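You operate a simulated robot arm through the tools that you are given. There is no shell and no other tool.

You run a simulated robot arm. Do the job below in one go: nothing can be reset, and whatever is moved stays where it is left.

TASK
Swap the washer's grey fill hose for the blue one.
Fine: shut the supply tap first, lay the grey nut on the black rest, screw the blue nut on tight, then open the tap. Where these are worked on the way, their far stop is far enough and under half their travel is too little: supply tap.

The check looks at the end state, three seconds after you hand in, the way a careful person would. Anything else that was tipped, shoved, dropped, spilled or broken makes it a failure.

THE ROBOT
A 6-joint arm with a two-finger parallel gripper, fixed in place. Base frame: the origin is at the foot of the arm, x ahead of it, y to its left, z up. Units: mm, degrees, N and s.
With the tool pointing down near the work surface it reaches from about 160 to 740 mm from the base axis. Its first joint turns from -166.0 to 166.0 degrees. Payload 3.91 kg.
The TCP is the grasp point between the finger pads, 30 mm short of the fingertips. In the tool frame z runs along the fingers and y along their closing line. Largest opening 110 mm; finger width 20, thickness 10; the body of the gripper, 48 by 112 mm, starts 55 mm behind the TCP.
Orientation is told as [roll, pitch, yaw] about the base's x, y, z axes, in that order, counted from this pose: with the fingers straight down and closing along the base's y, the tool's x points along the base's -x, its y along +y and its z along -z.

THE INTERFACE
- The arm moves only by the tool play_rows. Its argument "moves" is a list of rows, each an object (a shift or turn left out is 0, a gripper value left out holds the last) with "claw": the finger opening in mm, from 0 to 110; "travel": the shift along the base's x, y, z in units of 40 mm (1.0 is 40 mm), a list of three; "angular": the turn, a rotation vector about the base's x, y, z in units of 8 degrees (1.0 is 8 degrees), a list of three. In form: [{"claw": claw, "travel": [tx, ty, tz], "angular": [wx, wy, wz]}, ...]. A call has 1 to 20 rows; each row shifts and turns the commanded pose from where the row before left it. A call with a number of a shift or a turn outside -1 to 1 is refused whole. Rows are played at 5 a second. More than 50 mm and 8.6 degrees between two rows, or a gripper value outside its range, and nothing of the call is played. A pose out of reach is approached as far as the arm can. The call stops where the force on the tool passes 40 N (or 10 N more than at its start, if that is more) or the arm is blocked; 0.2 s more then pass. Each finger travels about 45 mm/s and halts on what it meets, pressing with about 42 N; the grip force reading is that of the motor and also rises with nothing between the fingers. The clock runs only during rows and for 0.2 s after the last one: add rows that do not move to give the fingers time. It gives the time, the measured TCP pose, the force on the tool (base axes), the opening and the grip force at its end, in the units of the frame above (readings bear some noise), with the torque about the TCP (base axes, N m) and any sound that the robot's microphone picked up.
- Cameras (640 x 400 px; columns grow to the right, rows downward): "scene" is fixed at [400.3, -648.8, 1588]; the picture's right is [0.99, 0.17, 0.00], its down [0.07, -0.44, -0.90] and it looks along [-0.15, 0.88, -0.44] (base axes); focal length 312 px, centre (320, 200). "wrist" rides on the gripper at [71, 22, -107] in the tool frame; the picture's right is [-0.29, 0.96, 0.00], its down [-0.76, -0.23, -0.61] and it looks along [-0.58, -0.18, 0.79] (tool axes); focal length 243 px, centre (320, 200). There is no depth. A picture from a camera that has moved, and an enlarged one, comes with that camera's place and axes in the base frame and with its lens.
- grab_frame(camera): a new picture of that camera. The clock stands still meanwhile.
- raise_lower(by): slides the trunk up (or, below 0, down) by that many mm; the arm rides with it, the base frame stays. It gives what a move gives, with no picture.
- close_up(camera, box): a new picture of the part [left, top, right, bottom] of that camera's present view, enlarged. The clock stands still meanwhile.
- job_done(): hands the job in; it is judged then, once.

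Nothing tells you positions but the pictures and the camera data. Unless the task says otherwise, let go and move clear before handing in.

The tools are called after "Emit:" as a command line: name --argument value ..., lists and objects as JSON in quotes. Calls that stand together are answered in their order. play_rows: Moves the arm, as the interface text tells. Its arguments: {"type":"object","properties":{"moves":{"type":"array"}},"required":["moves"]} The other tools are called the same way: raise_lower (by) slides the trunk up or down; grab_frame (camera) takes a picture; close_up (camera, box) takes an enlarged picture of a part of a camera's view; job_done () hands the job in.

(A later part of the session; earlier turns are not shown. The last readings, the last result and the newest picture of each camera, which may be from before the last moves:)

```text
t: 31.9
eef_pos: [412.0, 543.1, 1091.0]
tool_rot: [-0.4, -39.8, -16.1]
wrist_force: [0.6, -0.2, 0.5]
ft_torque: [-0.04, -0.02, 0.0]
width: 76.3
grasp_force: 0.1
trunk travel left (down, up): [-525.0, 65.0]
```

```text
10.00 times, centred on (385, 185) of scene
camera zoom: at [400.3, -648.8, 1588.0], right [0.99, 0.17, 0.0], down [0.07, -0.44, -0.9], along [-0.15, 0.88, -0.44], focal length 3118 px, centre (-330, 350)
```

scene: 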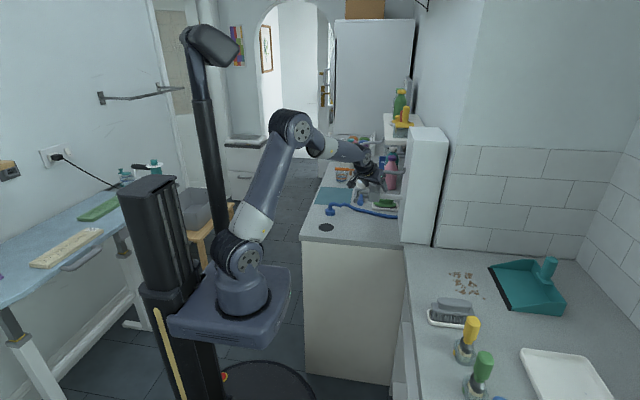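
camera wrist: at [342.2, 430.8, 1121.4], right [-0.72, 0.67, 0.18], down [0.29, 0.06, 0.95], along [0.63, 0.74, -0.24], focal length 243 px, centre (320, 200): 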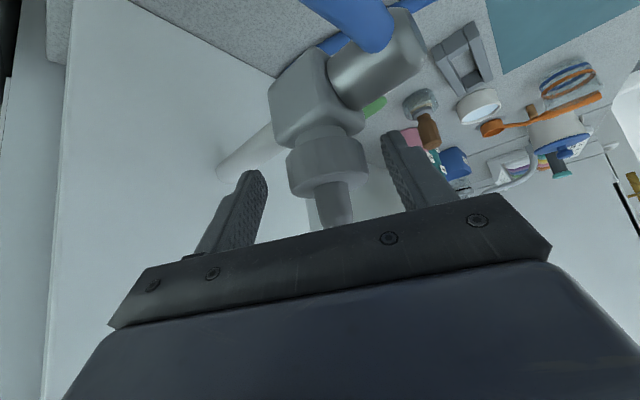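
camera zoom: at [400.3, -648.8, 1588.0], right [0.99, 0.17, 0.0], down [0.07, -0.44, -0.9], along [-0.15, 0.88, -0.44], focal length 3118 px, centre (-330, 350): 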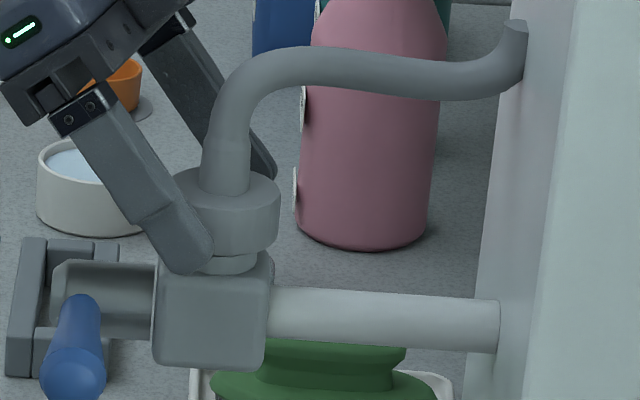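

In the scene view the nut has risen about 2 mm over the two bites, so the pitch is roughly 3 mm per turn and more turns are needed. Here is bite three.

Emit:
play_rows --moves '[{"claw": 30}, {}, {}, {"travel": [-0.01, -0.0475, 0.002], "angular": [0, 0, 1]}, {"travel": [-0.0035, -0.048, 0.002], "angular": [0, 0, 1]}, {"travel": [0.003, -0.048, 0.002], "angular": [0, 0, 1]}, {"travel": [0.01, -0.047, 0.002], "angular": [0, 0, 1]}, {"travel": [0.017, -0.046, 0.002], "angular": [0, 0, 1]}, {"travel": [0.023, -0.043, 0.002], "angular": [0, 0, 1]}, {"travel": [0.0285, -0.039, 0.002], "angular": [0, 0, 1]}, {"travel": [0.034, -0.035, 0.002], "angular": [0, 0, 1]}, {"travel": [0.038, -0.03, 0.002], "angular": [0, 0, 1]}, {"travel": [0.042, -0.024, 0.002], "angular": [0, 0, 1]}, {"travel": [0.045, -0.018, 0.002], "angular": [0, 0, 1]}, {"travel": [0.047, -0.012, 0.002], "angular": [0, 0, 1]}, {"travel": [0.048, -0.005, 0.002], "angular": [0, 0, 1]}, {"travel": [0.049, 0.001, 0.002], "angular": [0, 0, 1]}, {"travel": [0.048, 0.009, 0.002], "angular": [0, 0, 1]}, {}]'

Emit:
close_up --camera "wrist" --box '[240, 80, 420, 240]'

Emit:
close_up --camera "scene" --box '[365, 165, 405, 205]'

```text
t: 35.9
eef_pos: [428.7, 525.7, 1092.3]
tool_rot: [-0.4, -39.9, 104.1]
wrist_force: [0.6, 2.7, 0.0]
ft_torque: [0.11, 0.13, -0.2]
width: 45.6
grasp_force: 41.9
trunk travel left (down, up): [-525.0, 65.0]
```

```text
2.50 times, centred on (330, 160) of wrist
camera zoom: at [436.1, 399.7, 1128.2], right [-0.98, -0.01, 0.18], down [0.17, 0.24, 0.95], along [-0.06, 0.97, -0.24], focal length 606 px, centre (295, 300)
```

zoom: 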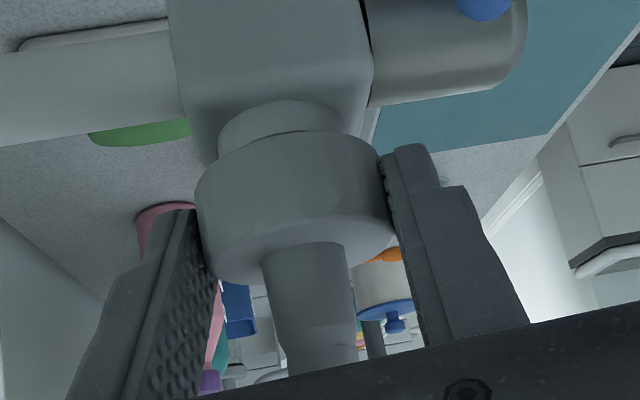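

```text
10.00 times, centred on (385, 185) of scene
camera zoom: at [400.3, -648.8, 1588.0], right [0.99, 0.17, 0.0], down [0.07, -0.44, -0.9], along [-0.15, 0.88, -0.44], focal length 3118 px, centre (-330, 350)
```

zoom: 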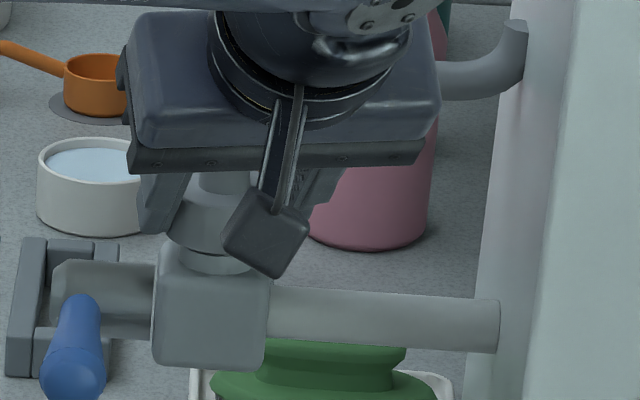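

Vertical force is near zero, so the thread model fits. I'll do a light lift test of 3 mm to see whether the nut is free.

Emit:
play_rows --moves '[{"travel": [0, 0, 0.04]}, {"travel": [0, 0, 0.04]}, {}]'

```text
t: 36.7
eef_pos: [429.9, 525.8, 1097.0]
tool_rot: [-0.2, -39.8, 103.9]
wrist_force: [-0.2, -0.4, -0.8]
ft_torque: [-0.02, 0.0, 0.0]
width: 45.2
grasp_force: 42.1
trunk travel left (down, up): [-525.0, 65.0]
```

Emit:
close_up --camera "wrist" --box '[240, 80, 420, 240]'

Emit:
close_up --camera "scene" --box '[365, 165, 405, 205]'

```text
2.50 times, centred on (330, 160) of wrist
camera zoom: at [436.3, 399.5, 1132.0], right [-0.98, -0.01, 0.18], down [0.17, 0.24, 0.95], along [-0.05, 0.97, -0.24], focal length 606 px, centre (295, 300)
```

zoom: 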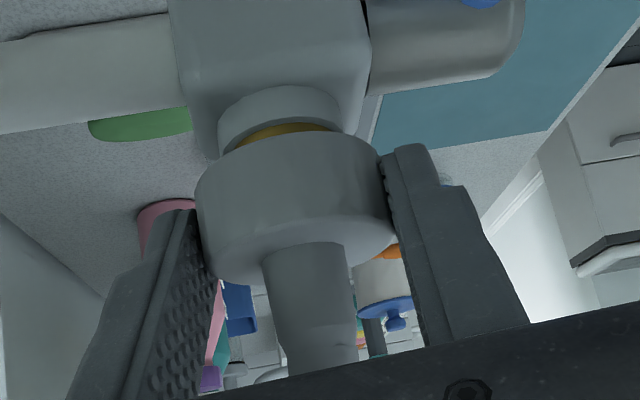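

```text
10.00 times, centred on (385, 185) of scene
camera zoom: at [400.3, -648.8, 1588.0], right [0.99, 0.17, 0.0], down [0.07, -0.44, -0.9], along [-0.15, 0.88, -0.44], focal length 3118 px, centre (-330, 350)
```

zoom: 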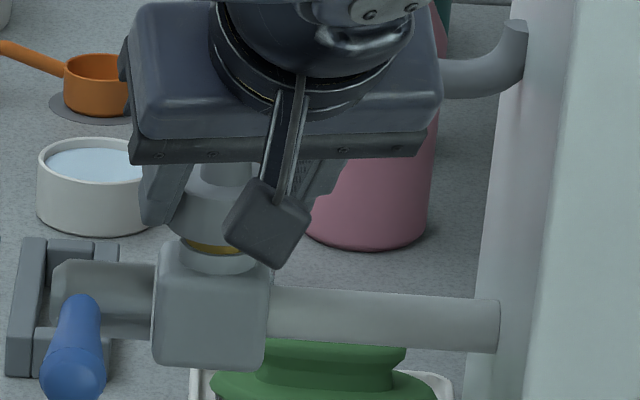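

The nut is free and a brass thread shows beneath it. I'll lift it clear and look again.

Emit:
play_rows --moves '[{"travel": [0, 0, 0.4]}, {"travel": [0, 0, 0.6]}, {"travel": [0, 0, 0.6]}, {}]'

Emit:
grab_frame --camera "wrist"

Emit:
close_up --camera "scene" --box '[300, 130, 450, 250]'

Emit:
close_up --camera "scene" --box '[365, 165, 405, 205]'

```text
t: 37.7
eef_pos: [428.8, 525.7, 1160.4]
tool_rot: [-0.2, -39.8, 103.9]
wrist_force: [0.0, -0.1, -0.1]
ft_torque: [0.0, 0.0, -0.02]
width: 30.0
grasp_force: 0.0
trunk travel left (down, up): [-525.0, 65.0]
```

```text
taken
camera wrist: at [436.7, 399.2, 1195.9], right [-0.98, -0.01, 0.18], down [0.17, 0.24, 0.95], along [-0.05, 0.97, -0.24], focal length 243 px, centre (320, 200)
```

wrist: 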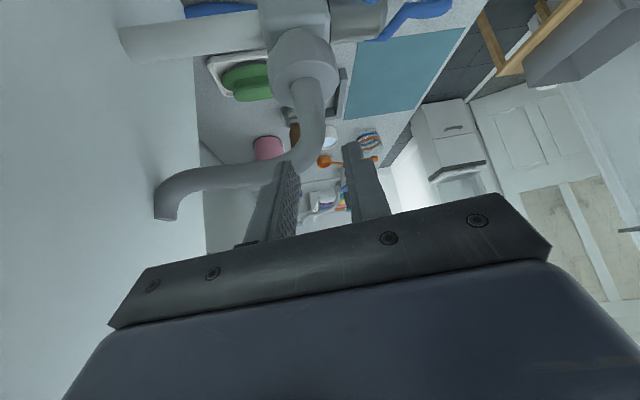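

```text
3.33 times, centred on (375, 190) of scene
camera zoom: at [400.3, -648.8, 1588.0], right [0.99, 0.17, 0.0], down [0.07, -0.44, -0.9], along [-0.15, 0.88, -0.44], focal length 1040 px, centre (137, 233)
```

zoom: 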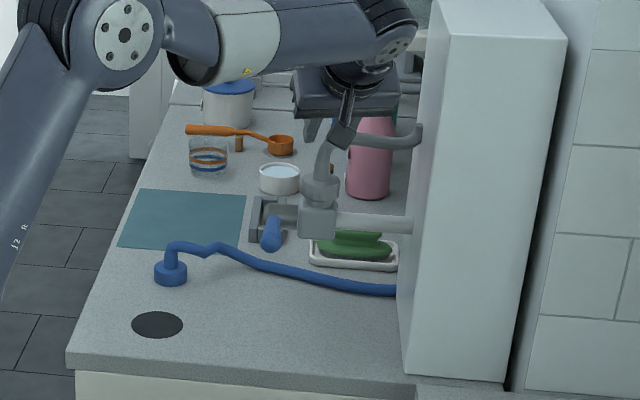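

```text
10.00 times, centred on (385, 185) of scene
camera zoom: at [400.3, -648.8, 1588.0], right [0.99, 0.17, 0.0], down [0.07, -0.44, -0.9], along [-0.15, 0.88, -0.44], focal length 3118 px, centre (-330, 350)
```

zoom: 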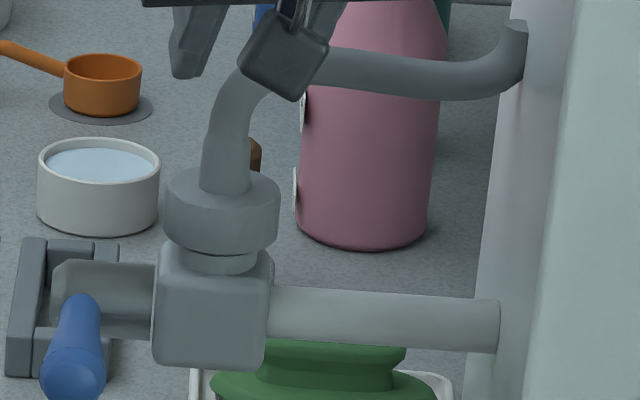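

The nut slipped out of the fingers and is sitting back on the thread. I'll re-open, go back down with a deeper grip, and lift slowly.

Emit:
play_rows --moves '[{"claw": 76}, {}, {"travel": [0, 0, -0.7]}, {"travel": [0, 0, -0.7]}, {"travel": [0, 0.04, -0.3]}, {"travel": [-0.03, 0.08, -0.23]}, {}]'

Emit:
close_up --camera "wrist" --box '[240, 80, 420, 240]'

Emit:
close_up --camera "scene" --box '[365, 165, 405, 205]'

```text
t: 39.3
eef_pos: [427.7, 531.0, 1082.8]
tool_rot: [-0.3, -39.8, 104.0]
wrist_force: [0.2, -0.5, -0.3]
ft_torque: [-0.03, -0.03, 0.0]
width: 76.0
grasp_force: 0.0
trunk travel left (down, up): [-525.0, 65.0]
```

```text
2.50 times, centred on (330, 160) of wrist
camera zoom: at [435.2, 405.4, 1118.0], right [-0.98, -0.01, 0.18], down [0.17, 0.24, 0.95], along [-0.05, 0.97, -0.24], focal length 606 px, centre (295, 300)
```

zoom: 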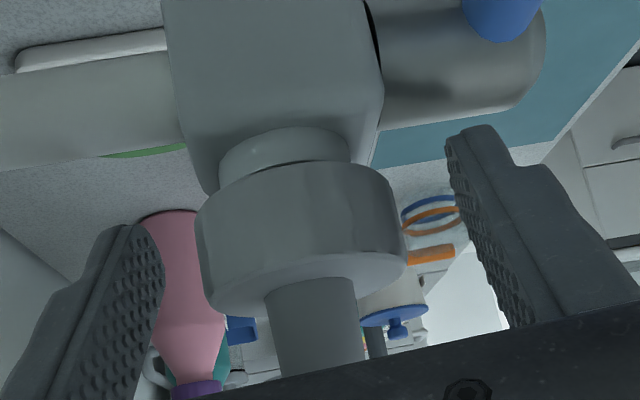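

```text
10.00 times, centred on (385, 185) of scene
camera zoom: at [400.3, -648.8, 1588.0], right [0.99, 0.17, 0.0], down [0.07, -0.44, -0.9], along [-0.15, 0.88, -0.44], focal length 3118 px, centre (-330, 350)
```

zoom: 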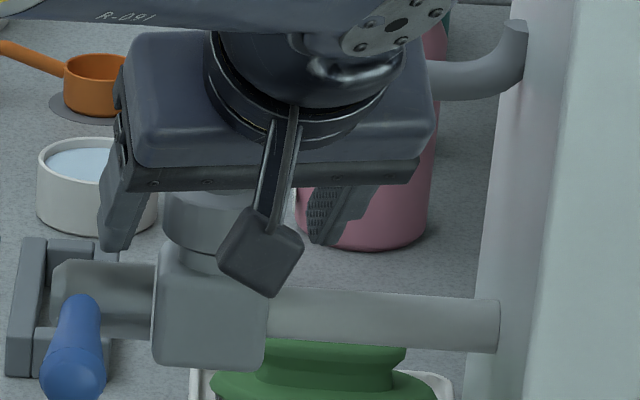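

Emit:
play_rows --moves '[{"claw": 20}, {}, {}, {}, {"travel": [0, 0, 0.04]}, {"travel": [0, 0, 0.04]}, {"travel": [0, 0, 0.04]}, {}]'

Emit:
close_up --camera "wrist" --box '[240, 80, 420, 240]'

```text
t: 41.1
eef_pos: [428.2, 529.7, 1087.4]
tool_rot: [-0.3, -39.8, 103.9]
wrist_force: [0.4, 0.8, -0.1]
ft_torque: [0.0, 0.03, 0.01]
width: 45.2
grasp_force: 41.6
trunk travel left (down, up): [-525.0, 65.0]
```

```text
2.50 times, centred on (330, 160) of wrist
camera zoom: at [434.8, 405.0, 1123.7], right [-0.98, -0.01, 0.18], down [0.17, 0.24, 0.95], along [-0.05, 0.97, -0.24], focal length 606 px, centre (295, 300)
```

zoom: 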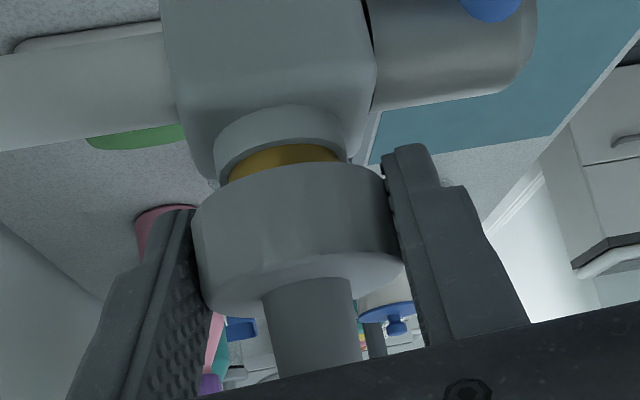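

It lifts cleanly with the deeper grip, so I'll continue upward slowly.

Emit:
play_rows --moves '[{"travel": [0, 0, 0.06]}, {"travel": [0, 0, 0.06]}, {"travel": [0, 0, 0.06]}, {"travel": [0, 0, 0.08]}, {"travel": [0, 0, 0.08]}, {"travel": [0, 0, 0.08]}, {"travel": [0, 0, 0.08]}, {}]'

Emit:
close_up --camera "wrist" --box '[240, 80, 420, 240]'

Emit:
close_up --camera "scene" --box '[355, 145, 415, 205]'

```text
t: 42.9
eef_pos: [428.1, 529.5, 1107.5]
tool_rot: [-0.2, -39.7, 103.9]
wrist_force: [0.5, -0.8, 0.3]
ft_torque: [0.0, -0.01, -0.02]
width: 45.8
grasp_force: 42.1
trunk travel left (down, up): [-525.0, 65.0]
```

```text
2.50 times, centred on (330, 160) of wrist
camera zoom: at [435.0, 404.3, 1143.1], right [-0.98, -0.01, 0.18], down [0.17, 0.24, 0.95], along [-0.05, 0.97, -0.24], focal length 606 px, centre (295, 300)
```

zoom: 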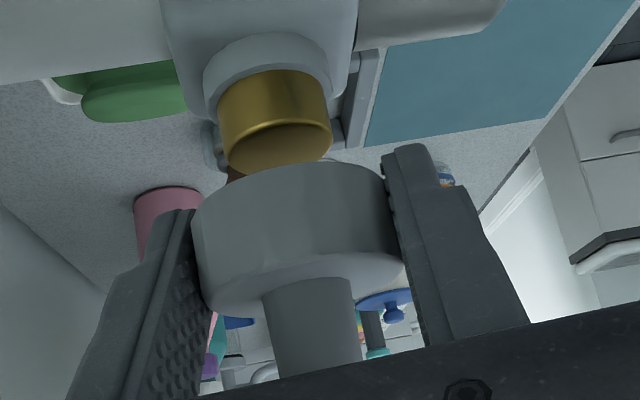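

```text
6.67 times, centred on (385, 175) of scene
camera zoom: at [400.3, -648.8, 1588.0], right [0.99, 0.17, 0.0], down [0.07, -0.44, -0.9], along [-0.15, 0.88, -0.44], focal length 2079 px, centre (-113, 367)
```

zoom: 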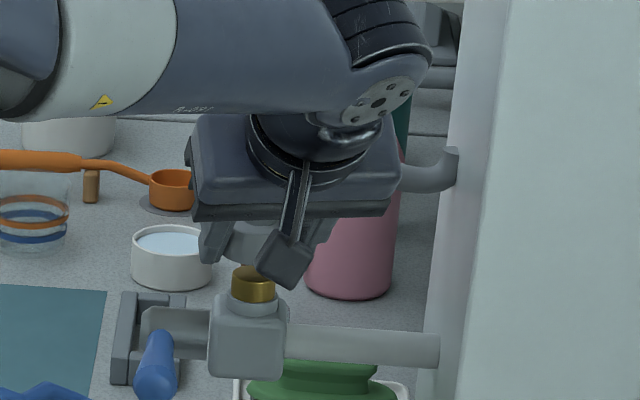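

The grey nut is off the spigot, whose top is near z≈1072. I'll raise it a bit more and carry it slowly toward the black rest.

Emit:
play_rows --moves '[{"travel": [0, 0, 0.2]}, {"travel": [0, 0, 0.3]}, {"travel": [0, 0, 0.3]}, {"travel": [-0.2, -0.02, 0.2]}, {"travel": [-0.35, -0.06, 0]}, {"travel": [-0.35, -0.06, 0]}, {"travel": [-0.35, -0.06, 0]}, {"travel": [-0.35, -0.06, 0]}, {"travel": [-0.35, -0.06, 0]}, {}]'

Emit:
grab_frame --camera "wrist"

Emit:
close_up --camera "scene" --box '[300, 130, 450, 250]'

```text
t: 45.1
eef_pos: [348.6, 518.1, 1148.3]
tool_rot: [-0.3, -39.9, 103.8]
wrist_force: [-0.4, -0.1, -0.9]
ft_torque: [0.01, 0.0, -0.02]
width: 45.4
grasp_force: 42.1
trunk travel left (down, up): [-525.0, 65.0]
```

```text
taken
camera wrist: at [356.4, 391.2, 1183.9], right [-0.98, -0.01, 0.18], down [0.17, 0.24, 0.95], along [-0.05, 0.97, -0.24], focal length 243 px, centre (320, 200)
```

wrist: 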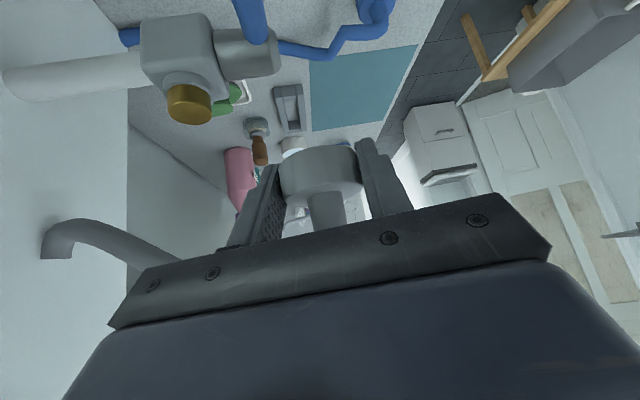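

```text
3.33 times, centred on (375, 190) of scene
camera zoom: at [400.3, -648.8, 1588.0], right [0.99, 0.17, 0.0], down [0.07, -0.44, -0.9], along [-0.15, 0.88, -0.44], focal length 1040 px, centre (137, 233)
```

zoom: 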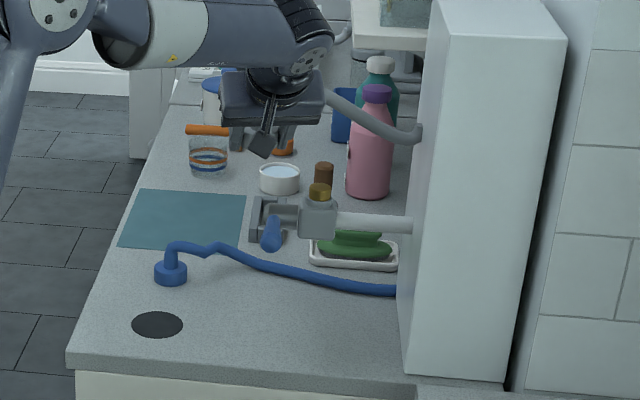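

The hose flexes without resistance. I'll continue to a point above the rest.

Emit:
play_rows --moves '[{"travel": [-0.36, -0.065, 0]}, {"travel": [-0.36, -0.065, 0]}, {"travel": [-0.36, -0.065, -0.2]}, {"travel": [-0.36, -0.065, -0.35]}, {"travel": [-0.36, -0.065, -0.35]}, {"travel": [-0.36, -0.065, -0.35]}, {"travel": [-0.36, -0.065, -0.35]}, {"travel": [-0.36, -0.065, -0.35]}, {}]'

Emit:
grab_frame --camera "wrist"

Emit:
close_up --camera "scene" --box '[300, 130, 450, 250]'

```text
t: 47.1
eef_pos: [234.6, 498.6, 1068.7]
tool_rot: [-0.3, -39.9, 103.9]
wrist_force: [0.6, -0.1, 0.5]
ft_torque: [-0.03, 0.0, 0.0]
width: 45.5
grasp_force: 41.7
trunk travel left (down, up): [-525.0, 65.0]
```

```text
taken
camera wrist: at [242.4, 371.4, 1104.5], right [-0.98, -0.01, 0.18], down [0.17, 0.24, 0.95], along [-0.05, 0.97, -0.24], focal length 243 px, centre (320, 200)
```

wrist: 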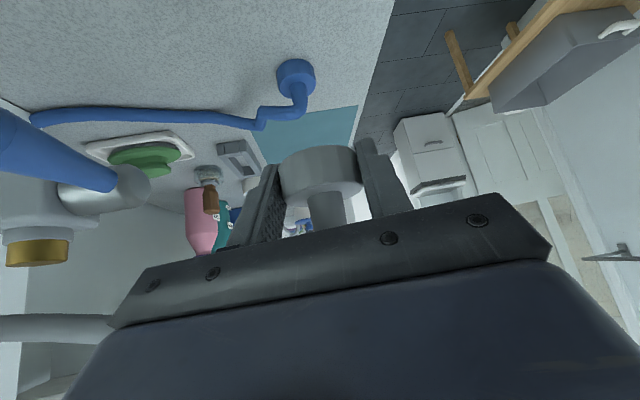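

```text
3.33 times, centred on (375, 190) of scene
camera zoom: at [400.3, -648.8, 1588.0], right [0.99, 0.17, 0.0], down [0.07, -0.44, -0.9], along [-0.15, 0.88, -0.44], focal length 1040 px, centre (137, 233)
```

zoom: 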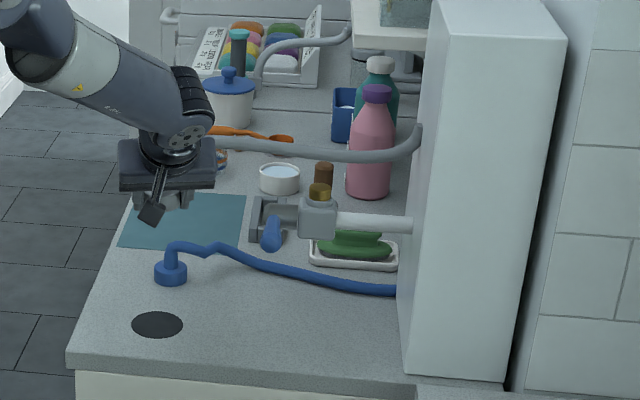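

Everything is clear here. I'll descend partway, which should bring the black rest into the wrist camera's view.

Emit:
play_rows --moves '[{"travel": [-0.05, 0, -0.45]}, {"travel": [-0.05, 0, -0.45]}, {"travel": [-0.05, 0, -0.45]}, {"travel": [0, 0, -0.45]}, {"travel": [0, 0, -0.45]}, {"travel": [0, 0, -0.35]}, {}]'

Emit:
grab_frame --camera "wrist"

Emit:
close_up --camera "scene" --box '[300, 130, 450, 250]'

```text
t: 48.7
eef_pos: [229.1, 498.0, 965.3]
tool_rot: [-0.3, -39.8, 103.9]
wrist_force: [0.0, -0.1, -0.1]
ft_torque: [-0.01, 0.01, -0.02]
width: 45.4
grasp_force: 42.2
trunk travel left (down, up): [-525.0, 65.0]
```

```text
taken
camera wrist: at [236.0, 371.1, 1001.3], right [-0.98, -0.01, 0.18], down [0.17, 0.24, 0.95], along [-0.05, 0.97, -0.24], focal length 243 px, centre (320, 200)
```

wrist: 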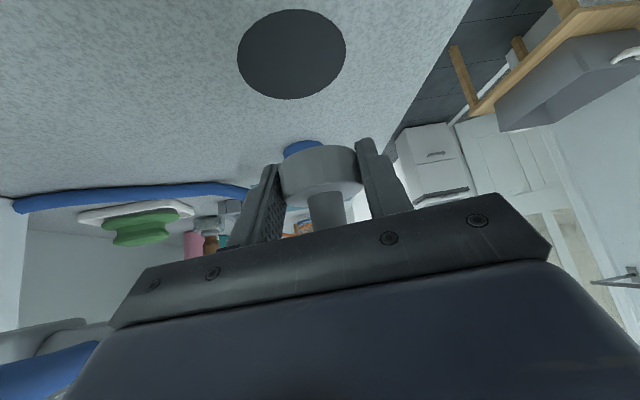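

```text
3.33 times, centred on (375, 190) of scene
camera zoom: at [400.3, -648.8, 1588.0], right [0.99, 0.17, 0.0], down [0.07, -0.44, -0.9], along [-0.15, 0.88, -0.44], focal length 1040 px, centre (137, 233)
```

zoom: 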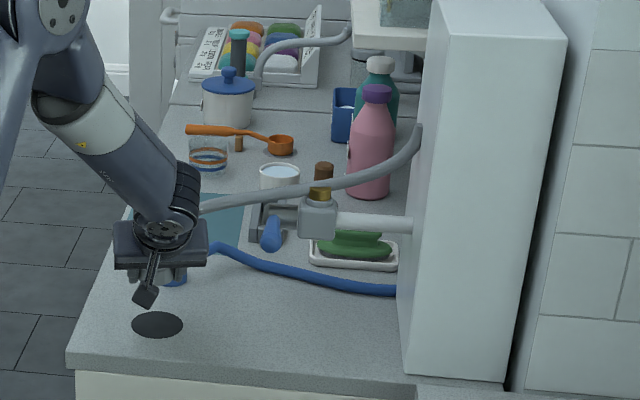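

The rest is visible now, near (229, 491–501) depending on the exact counter height. I'll lower a little and shift to refine by parallax.

Emit:
play_rows --moves '[{"travel": [0, -0.08, -0.3]}, {"travel": [0, -0.1, -0.3]}, {"travel": [0, 0, -0.25]}, {}]'

Emit:
grab_frame --camera "wrist"

Emit:
close_up --camera "scene" --box '[310, 180, 360, 240]'

```text
t: 49.7
eef_pos: [228.0, 490.4, 931.2]
tool_rot: [-0.3, -39.9, 103.9]
wrist_force: [0.6, 0.8, -0.2]
ft_torque: [0.0, -0.01, 0.01]
width: 45.5
grasp_force: 42.0
trunk travel left (down, up): [-525.0, 65.0]
```

```text
taken
camera wrist: at [235.6, 364.3, 967.1], right [-0.98, -0.01, 0.18], down [0.17, 0.24, 0.95], along [-0.05, 0.97, -0.24], focal length 243 px, centre (320, 200)
```

wrist: 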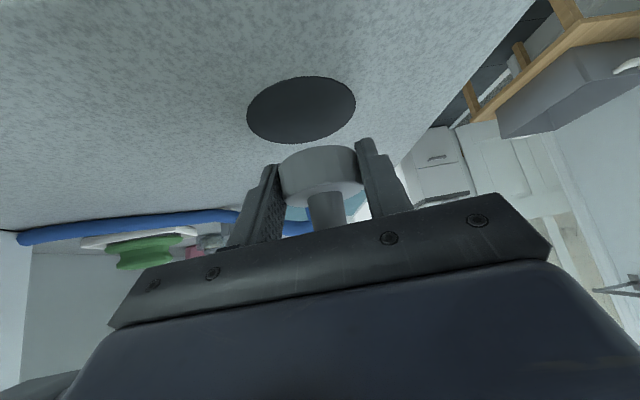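

```text
6.67 times, centred on (335, 210) of scene
camera zoom: at [400.3, -648.8, 1588.0], right [0.99, 0.17, 0.0], down [0.07, -0.44, -0.9], along [-0.15, 0.88, -0.44], focal length 2079 px, centre (220, 133)
```

zoom: 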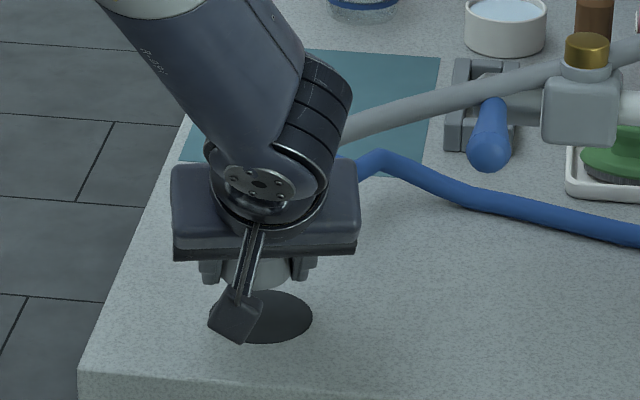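

Parallax places the rest at about (229, 494, 877). I'll centre the nut over it and lower until the fingertips are just above the counter.

Emit:
play_rows --moves '[{"travel": [0.04, -0.05, -0.2]}, {"travel": [0.04, -0.06, -0.2]}, {"travel": [0, 0, -0.15]}, {}]'

Emit:
grab_frame --camera "wrist"

Emit:
close_up --camera "wrist" --box '[230, 80, 410, 240]'

Emit:
close_up --camera "scene" --box '[310, 180, 360, 240]'

```text
t: 50.7
eef_pos: [230.7, 485.5, 909.7]
tool_rot: [-0.4, -39.9, 104.0]
wrist_force: [0.2, -0.1, 4.7]
ft_torque: [0.02, 0.15, 0.05]
width: 45.3
grasp_force: 41.8
trunk travel left (down, up): [-525.0, 65.0]
```

```text
taken
camera wrist: at [239.0, 359.3, 945.2], right [-0.98, -0.01, 0.18], down [0.17, 0.24, 0.95], along [-0.05, 0.97, -0.24], focal length 243 px, centre (320, 200)
```

wrist: 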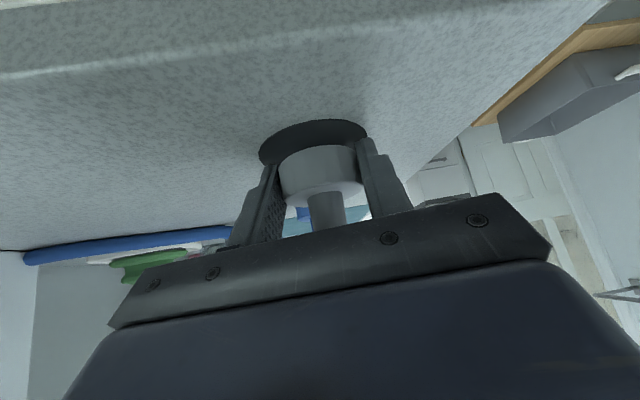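

```text
2.50 times, centred on (320, 160) of wrist
camera zoom: at [239.0, 359.3, 945.2], right [-0.98, -0.01, 0.18], down [0.17, 0.24, 0.95], along [-0.05, 0.97, -0.24], focal length 606 px, centre (320, 300)
```

zoom: 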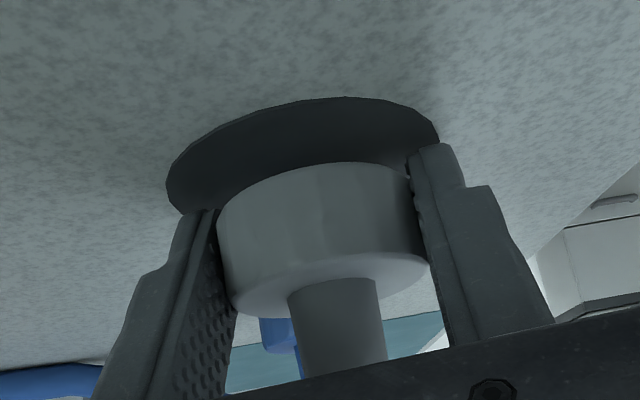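

```text
6.67 times, centred on (335, 210) of scene
camera zoom: at [400.3, -648.8, 1588.0], right [0.99, 0.17, 0.0], down [0.07, -0.44, -0.9], along [-0.15, 0.88, -0.44], focal length 2079 px, centre (220, 133)
```

zoom: 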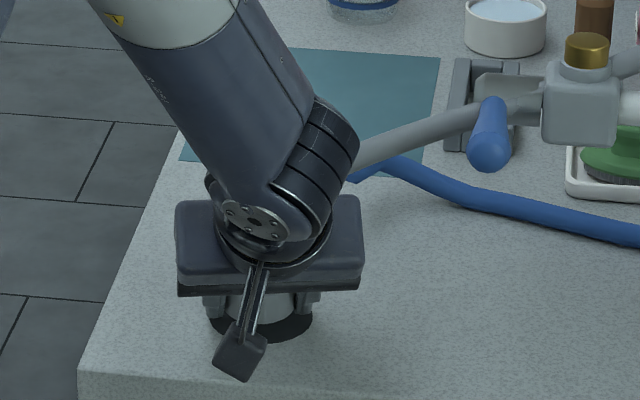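

Emit:
close_up --camera "scene" --box '[326, 216, 344, 236]'

```text
16.00 times, centred on (335, 226) of scene
camera zoom: at [400.3, -648.8, 1588.0], right [0.99, 0.17, 0.0], down [0.07, -0.44, -0.9], along [-0.15, 0.88, -0.44], focal length 4990 px, centre (80, -216)
```

zoom: 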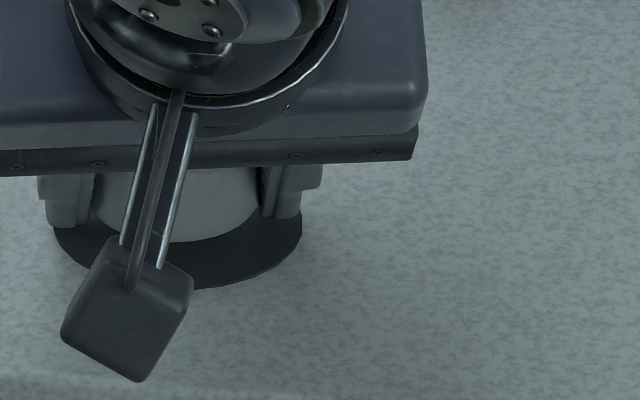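

The nut is centred over the rest in x and within a few mm in y, hovering about 7 mm up with the fingertips touching the counter. I'll release it here.

Emit:
play_rows --moves '[{"claw": 56}, {}, {"claw": 76}, {}, {}]'

Emit:
close_up --camera "wrist" --box '[230, 80, 410, 240]'

Emit:
close_up --camera "scene" --box '[310, 180, 360, 240]'

```text
t: 51.9
eef_pos: [231.7, 485.3, 910.2]
tool_rot: [-0.4, -39.9, 103.9]
wrist_force: [7.3, -1.5, 10.4]
ft_torque: [0.01, 0.22, -0.02]
width: 72.9
grasp_force: 0.0
trunk travel left (down, up): [-525.0, 65.0]
```

```text
2.50 times, centred on (320, 160) of wrist
camera zoom: at [239.5, 358.9, 945.2], right [-0.98, -0.01, 0.18], down [0.17, 0.24, 0.95], along [-0.05, 0.97, -0.24], focal length 606 px, centre (320, 300)
```

zoom: 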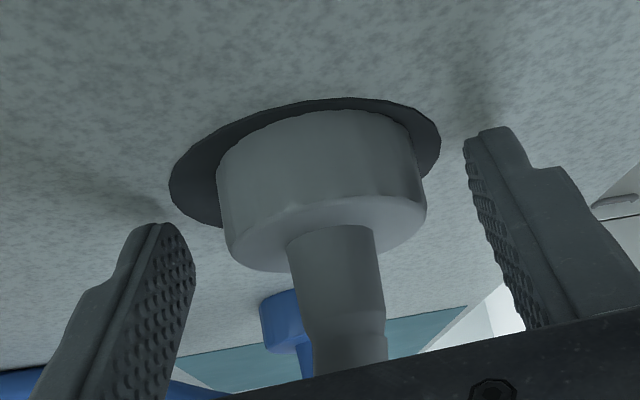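

```text
6.67 times, centred on (335, 210) of scene
camera zoom: at [400.3, -648.8, 1588.0], right [0.99, 0.17, 0.0], down [0.07, -0.44, -0.9], along [-0.15, 0.88, -0.44], focal length 2079 px, centre (220, 133)
```

zoom: 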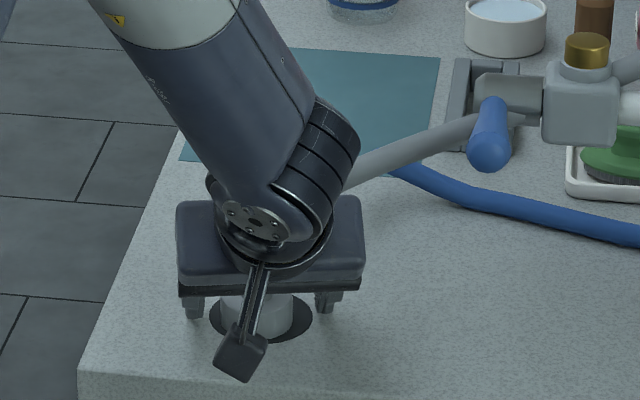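

The grey nut stands upright on the rest. I'll back the gripper out along its own axis and inspect.

Emit:
play_rows --moves '[{"travel": [0, 0, 0.1]}, {"travel": [0.03, -0.2, 0.25]}, {"travel": [0.06, -0.3, 0.37]}, {"travel": [0.06, -0.4, 0.5]}, {"travel": [0.06, -0.4, 0.5]}, {}]'

Emit:
grab_frame --camera "wrist"

Emit:
close_up --camera "scene" --box '[310, 180, 360, 240]'

```text
t: 53.3
eef_pos: [239.5, 431.6, 978.4]
tool_rot: [-0.3, -39.8, 103.9]
wrist_force: [0.2, -1.1, 0.3]
ft_torque: [-0.01, 0.02, 0.0]
width: 76.1
grasp_force: 0.1
trunk travel left (down, up): [-525.0, 65.0]
```

```text
taken
camera wrist: at [247.7, 305.7, 1013.6], right [-0.98, -0.01, 0.18], down [0.17, 0.24, 0.95], along [-0.05, 0.97, -0.24], focal length 243 px, centre (320, 200)
```

wrist: 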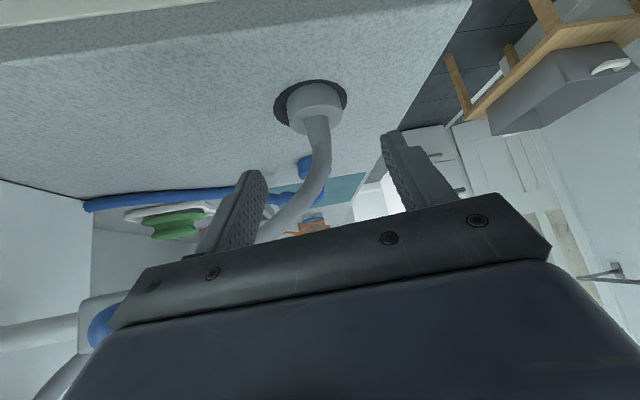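

```text
6.67 times, centred on (335, 210) of scene
camera zoom: at [400.3, -648.8, 1588.0], right [0.99, 0.17, 0.0], down [0.07, -0.44, -0.9], along [-0.15, 0.88, -0.44], focal length 2079 px, centre (220, 133)
```

zoom: 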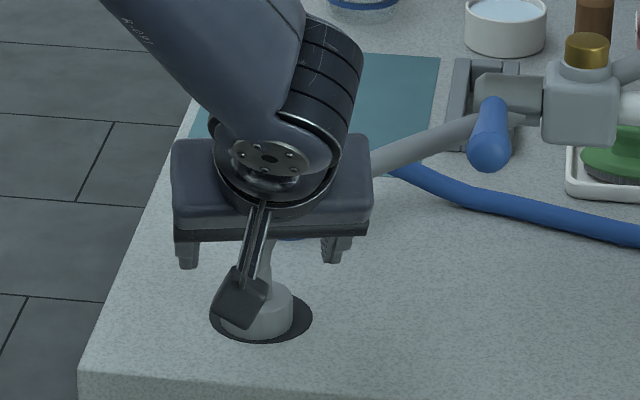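

The grey nut sits fully inside the black disc. Next I'll rise, swing the tool back to yaw 0, and view the blue nut and the grey hose route from the −x side.

Emit:
play_rows --moves '[{"travel": [0, 0, 0.8]}, {"travel": [0, 0, 0.8]}, {"travel": [0, 0, 0.8], "angular": [0, 0, -1]}, {"travel": [-0.1, 0, 0.8], "angular": [0, 0, -1]}, {"travel": [-0.3, 0.3, 0.2], "angular": [0, 0, -1]}, {"travel": [-0.3, 0.3, 0], "angular": [0, 0, -1]}, {"travel": [-0.3, 0.3, 0], "angular": [0, 0, -1]}, {"travel": [-0.3, 0.3, 0], "angular": [0, 0, -1]}, {"travel": [-0.3, 0.4, 0], "angular": [0, 0, -1]}, {"travel": [-0.3, 0.4, 0], "angular": [0, 0, -1]}, {"travel": [-0.3, 0.4, 0], "angular": [0, 0, -1]}, {"travel": [-0.3, 0.4, 0], "angular": [0, 0, -1]}, {"travel": [-0.3, 0.4, 0], "angular": [0, 0, -1]}, {"travel": [0, 0.4, 0], "angular": [0, 0, -1]}, {"travel": [0, 0.4, 0], "angular": [0, 0, -1]}, {}]'

Emit:
grab_frame --camera "wrist"

Emit:
grab_frame --camera "scene"

Emit:
close_up --camera "scene" --box '[300, 130, 450, 250]'

```text
t: 56.7
eef_pos: [129.3, 593.9, 1113.2]
tool_rot: [-0.3, -39.8, -0.1]
wrist_force: [0.1, -0.1, -0.6]
ft_torque: [0.03, -0.03, 0.0]
width: 76.3
grasp_force: 0.0
trunk travel left (down, up): [-525.0, 65.0]
```

```text
taken
camera wrist: at [4.6, 615.8, 1149.7], right [0.23, 0.96, 0.18], down [0.19, -0.23, 0.95], along [0.95, -0.18, -0.24], focal length 243 px, centre (320, 200)
```

wrist: 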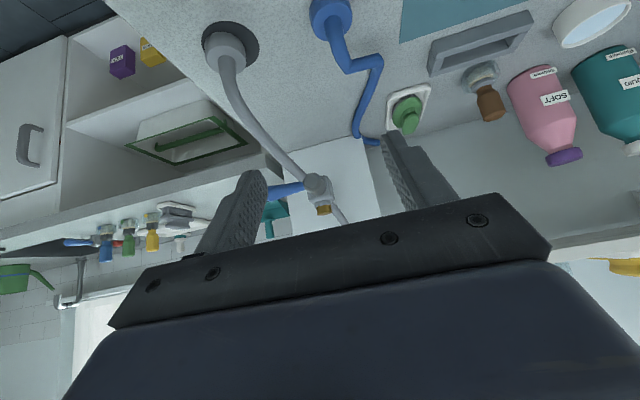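

```text
taken
```

scene: 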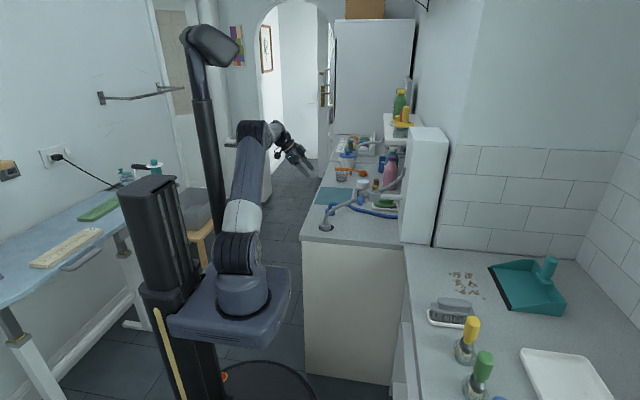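

```text
3.33 times, centred on (375, 190) of scene
camera zoom: at [400.3, -648.8, 1588.0], right [0.99, 0.17, 0.0], down [0.07, -0.44, -0.9], along [-0.15, 0.88, -0.44], focal length 1040 px, centre (137, 233)
```

zoom: 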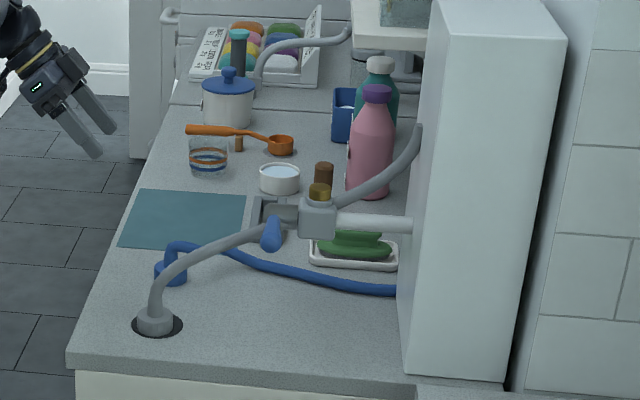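

The grey hose shows passing through the tap body, and it gave no resistance, so hoses don't seem to block anything. I'll descend to view the blue nut from the −x side.

Emit:
play_rows --moves '[{"travel": [0.1, 0.05, -0.6]}, {"travel": [0.1, 0.05, -0.6]}, {"travel": [0.1, 0.05, -0.6]}, {"travel": [0.1, 0, -0.6]}, {"travel": [0.1, 0, -0.6]}, {}]'

Emit:
grab_frame --camera "wrist"

Emit:
close_up --camera "wrist" --box '[240, 60, 400, 200]'

```text
t: 58.1
eef_pos: [148.4, 599.0, 994.5]
tool_rot: [-0.3, -39.8, -0.1]
wrist_force: [0.9, 0.2, -0.5]
ft_torque: [-0.01, 0.0, 0.03]
width: 76.3
grasp_force: 0.0
trunk travel left (down, up): [-525.0, 65.0]
```

```text
taken
camera wrist: at [24.6, 621.4, 1029.8], right [0.23, 0.96, 0.18], down [0.19, -0.23, 0.95], along [0.95, -0.18, -0.24], focal length 243 px, centre (320, 200)
```

wrist: 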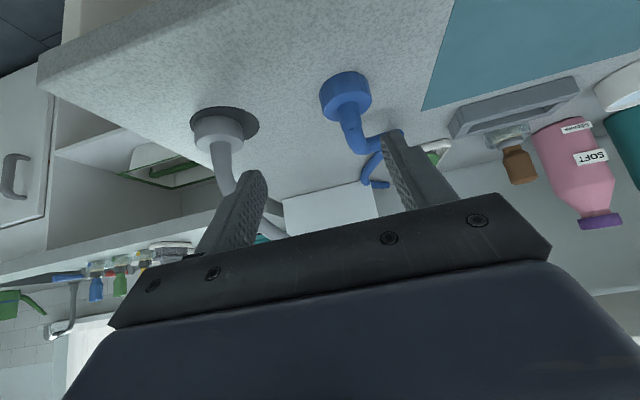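

```text
2.86 times, centred on (320, 130) of wrist
camera zoom: at [24.6, 621.4, 1029.8], right [0.23, 0.96, 0.18], down [0.19, -0.23, 0.95], along [0.95, -0.18, -0.24], focal length 693 px, centre (320, 400)
```

zoom: 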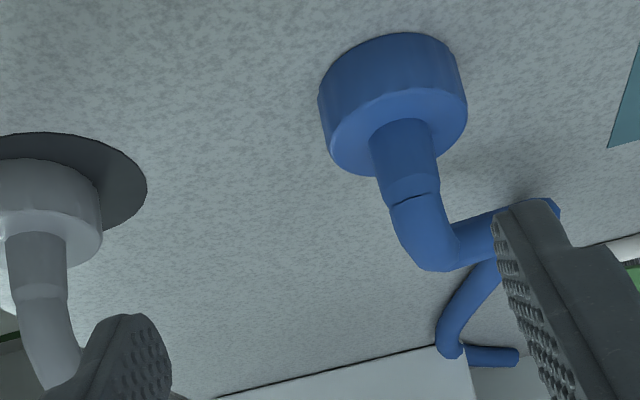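

The blue nut's axis is at about (228.5, 624.7) with its top near z≈898. I'll line up and approach along the tool axis, down to just above the counter.

Emit:
play_rows --moves '[{"travel": [0.37, 0.32, -0.47], "angular": [0.03, 0, 0.03]}, {"travel": [0.37, 0.32, -0.47]}, {}, {"travel": [0.32, 0, -0.38]}, {"travel": [0.32, 0, -0.38]}, {"travel": [0.2, 0, -0.24]}, {}]'

Emit:
close_up --camera "wrist" --box '[230, 80, 410, 240]'

Emit:
close_up --camera "scene" --box '[310, 170, 360, 230]'

```text
t: 59.7
eef_pos: [210.6, 625.2, 916.6]
tool_rot: [0.0, -39.9, 0.0]
wrist_force: [0.2, 0.5, 1.0]
ft_torque: [0.0, -0.01, -0.02]
width: 76.0
grasp_force: 0.0
trunk travel left (down, up): [-525.0, 65.0]
```

```text
2.50 times, centred on (320, 160) of wrist
camera zoom: at [86.6, 645.8, 951.6], right [0.22, 0.96, 0.19], down [0.19, -0.23, 0.95], along [0.96, -0.18, -0.24], focal length 606 px, centre (320, 300)
```

zoom: 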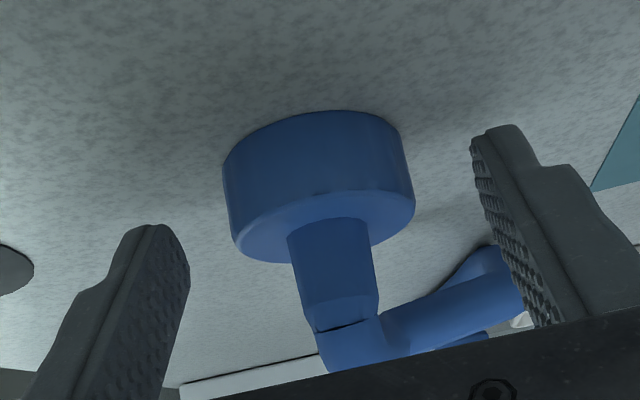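

```text
6.67 times, centred on (335, 200) of scene
camera zoom: at [400.3, -648.8, 1588.0], right [0.99, 0.17, 0.0], down [0.07, -0.44, -0.9], along [-0.15, 0.88, -0.44], focal length 2079 px, centre (220, 200)
```

zoom: 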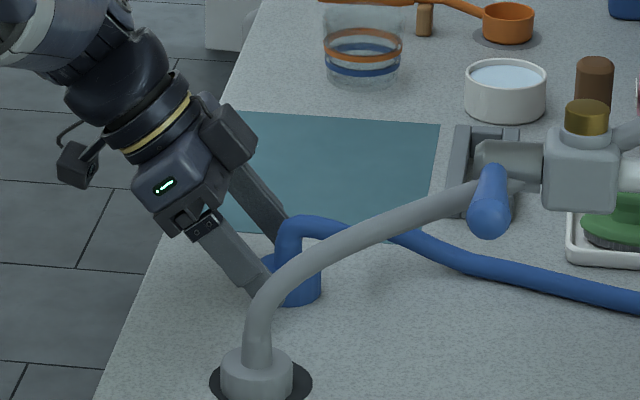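

Emit:
play_rows --moves '[{"travel": [0.08, -0.01, -0.07]}, {"travel": [0.08, -0.01, -0.06]}, {}, {"claw": 20}, {}, {}, {}]'

Emit:
close_up --camera "wrist" --box '[230, 80, 410, 240]'

```text
t: 61.3
eef_pos: [216.8, 623.9, 911.0]
tool_rot: [0.0, -39.8, -0.1]
wrist_force: [-0.5, -0.1, 0.3]
ft_torque: [0.0, -0.03, -0.01]
width: 45.4
grasp_force: 42.1
trunk travel left (down, up): [-525.0, 65.0]
```

```text
2.50 times, centred on (320, 160) of wrist
camera zoom: at [92.8, 644.8, 947.6], right [0.22, 0.96, 0.19], down [0.19, -0.23, 0.95], along [0.96, -0.18, -0.24], focal length 606 px, centre (320, 300)
```

zoom: 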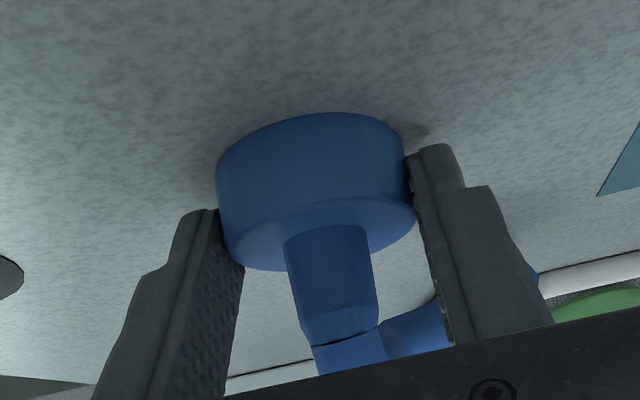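

The blue nut is firmly gripped at full height. I'll lift slowly.

Emit:
play_rows --moves '[{"travel": [0, 0, 0.05]}, {"travel": [0, 0, 0.1]}, {"travel": [0, 0, 0.2]}, {"travel": [0, 0, 0.3]}, {"travel": [0, 0, 0.3]}, {"travel": [0, 0, 0.4]}, {"travel": [0, 0, 0.4]}, {"travel": [0, 0, 0.4]}, {"travel": [0, 0, 0.4]}, {"travel": [0, 0, 0.4]}, {"travel": [0, 0, 0.4]}, {"travel": [0, 0, 0.4]}, {"travel": [0, 0, 0.4]}, {"travel": [0, 0, 0.4]}, {"travel": [0, 0, 0.4]}, {"travel": [0, 0, 0.4]}, {"travel": [0, 0, 0.3]}, {"travel": [0, 0, 0.1]}, {}]'

Emit:
grab_frame --camera "wrist"

Emit:
close_up --camera "scene" --box '[300, 130, 450, 250]'

```text
t: 65.3
eef_pos: [216.9, 622.9, 1141.8]
tool_rot: [-0.1, -39.8, 0.0]
wrist_force: [1.3, 0.2, -1.1]
ft_torque: [0.02, 0.0, 0.02]
width: 45.4
grasp_force: 41.8
trunk travel left (down, up): [-525.0, 65.0]
```

```text
taken
camera wrist: at [92.8, 644.4, 1177.4], right [0.22, 0.96, 0.19], down [0.19, -0.23, 0.95], along [0.96, -0.18, -0.24], focal length 243 px, centre (320, 200)
```

wrist: 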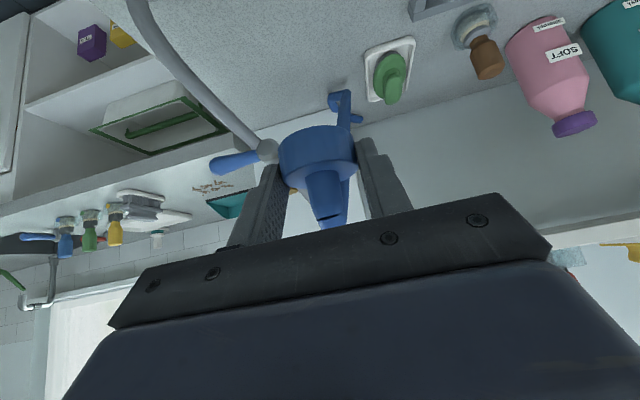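

```text
3.33 times, centred on (375, 190) of scene
camera zoom: at [400.3, -648.8, 1588.0], right [0.99, 0.17, 0.0], down [0.07, -0.44, -0.9], along [-0.15, 0.88, -0.44], focal length 1040 px, centre (137, 233)
```

zoom: 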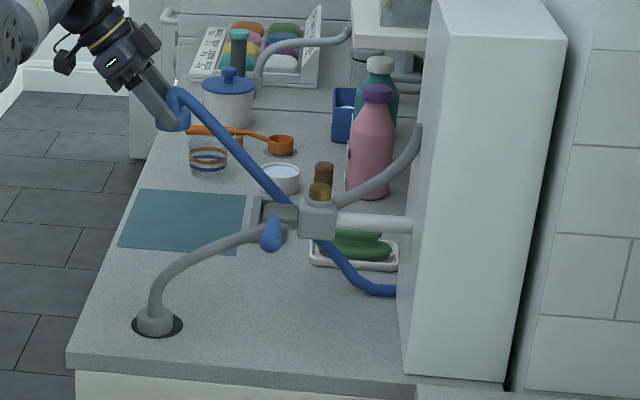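

Now I'll carry it toward the spigot at safe height, turning the tool to yaw 104° so there is a full clockwise stroke available.

Emit:
play_rows --moves '[{"travel": [0.2, -0.08, 0], "angular": [0, 0, 0.5]}, {"travel": [0.38, -0.17, 0], "angular": [0, 0, 1]}, {"travel": [0.38, -0.17, 0], "angular": [0, 0, 1]}, {"travel": [0.38, -0.17, 0], "angular": [0, 0, 1]}, {"travel": [0.38, -0.17, 0], "angular": [0, 0, 1]}, {"travel": [0.38, -0.17, 0], "angular": [0, 0, 1]}, {"travel": [0.38, -0.17, 0], "angular": [0, 0, 1]}, {"travel": [0.38, -0.17, 0], "angular": [0, 0, 1]}, {"travel": [0.38, -0.17, 0], "angular": [0, 0, 1]}, {"travel": [0.38, -0.17, 0], "angular": [0, 0, 1]}, {"travel": [0.38, -0.17, 0], "angular": [0, 0, 1]}, {"travel": [0.38, -0.17, 0], "angular": [0, 0, 1]}, {"travel": [0.38, -0.17, 0], "angular": [0, 0, 1]}, {"travel": [0.38, -0.17, 0], "angular": [0, 0, 0.5]}, {"travel": [0.14, -0.1, 0]}, {}]'

Emit:
grab_frame --camera "wrist"

Emit:
close_up --camera "wrist" --box '[230, 60, 410, 240]'

Emit:
close_up --camera "scene" --box '[355, 145, 415, 205]'

```text
t: 68.7
eef_pos: [428.1, 528.8, 1141.1]
tool_rot: [-0.1, -39.8, 104.0]
wrist_force: [0.1, 0.0, 0.0]
ft_torque: [-0.02, 0.01, -0.02]
width: 45.5
grasp_force: 42.2
trunk travel left (down, up): [-525.0, 65.0]
```

```text
taken
camera wrist: at [437.3, 403.3, 1177.6], right [-0.98, -0.02, 0.19], down [0.18, 0.24, 0.95], along [-0.06, 0.97, -0.24], focal length 243 px, centre (320, 200)
```

wrist: 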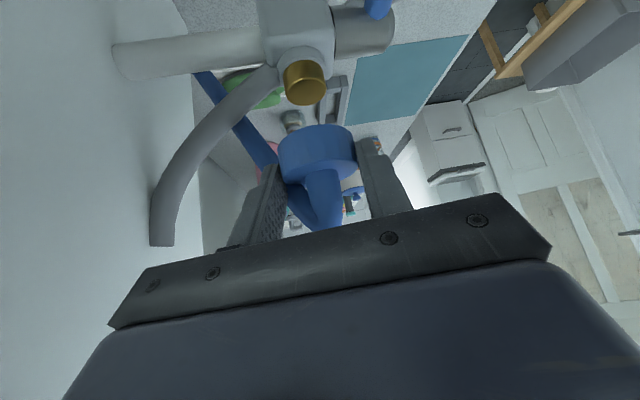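

```text
2.22 times, centred on (320, 150) of wrist
camera zoom: at [437.3, 403.3, 1177.6], right [-0.98, -0.02, 0.19], down [0.18, 0.24, 0.95], along [-0.06, 0.97, -0.24], focal length 539 px, centre (320, 311)
```

zoom: 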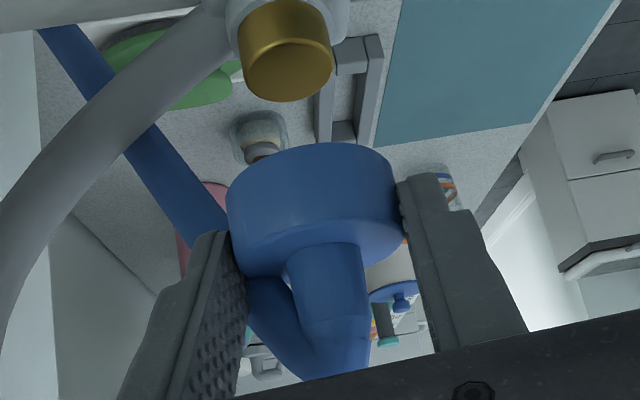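

```text
6.67 times, centred on (385, 175) of scene
camera zoom: at [400.3, -648.8, 1588.0], right [0.99, 0.17, 0.0], down [0.07, -0.44, -0.9], along [-0.15, 0.88, -0.44], focal length 2079 px, centre (-113, 367)
```

zoom: 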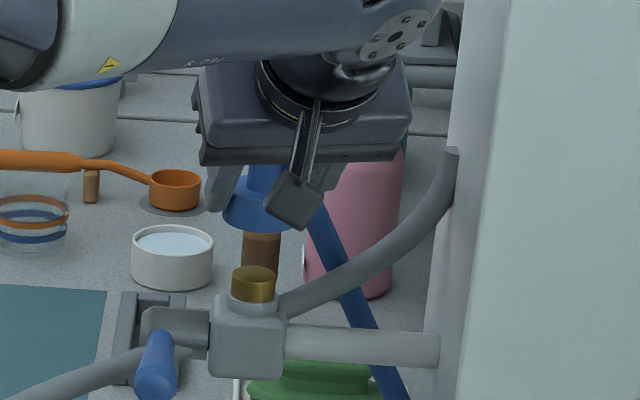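

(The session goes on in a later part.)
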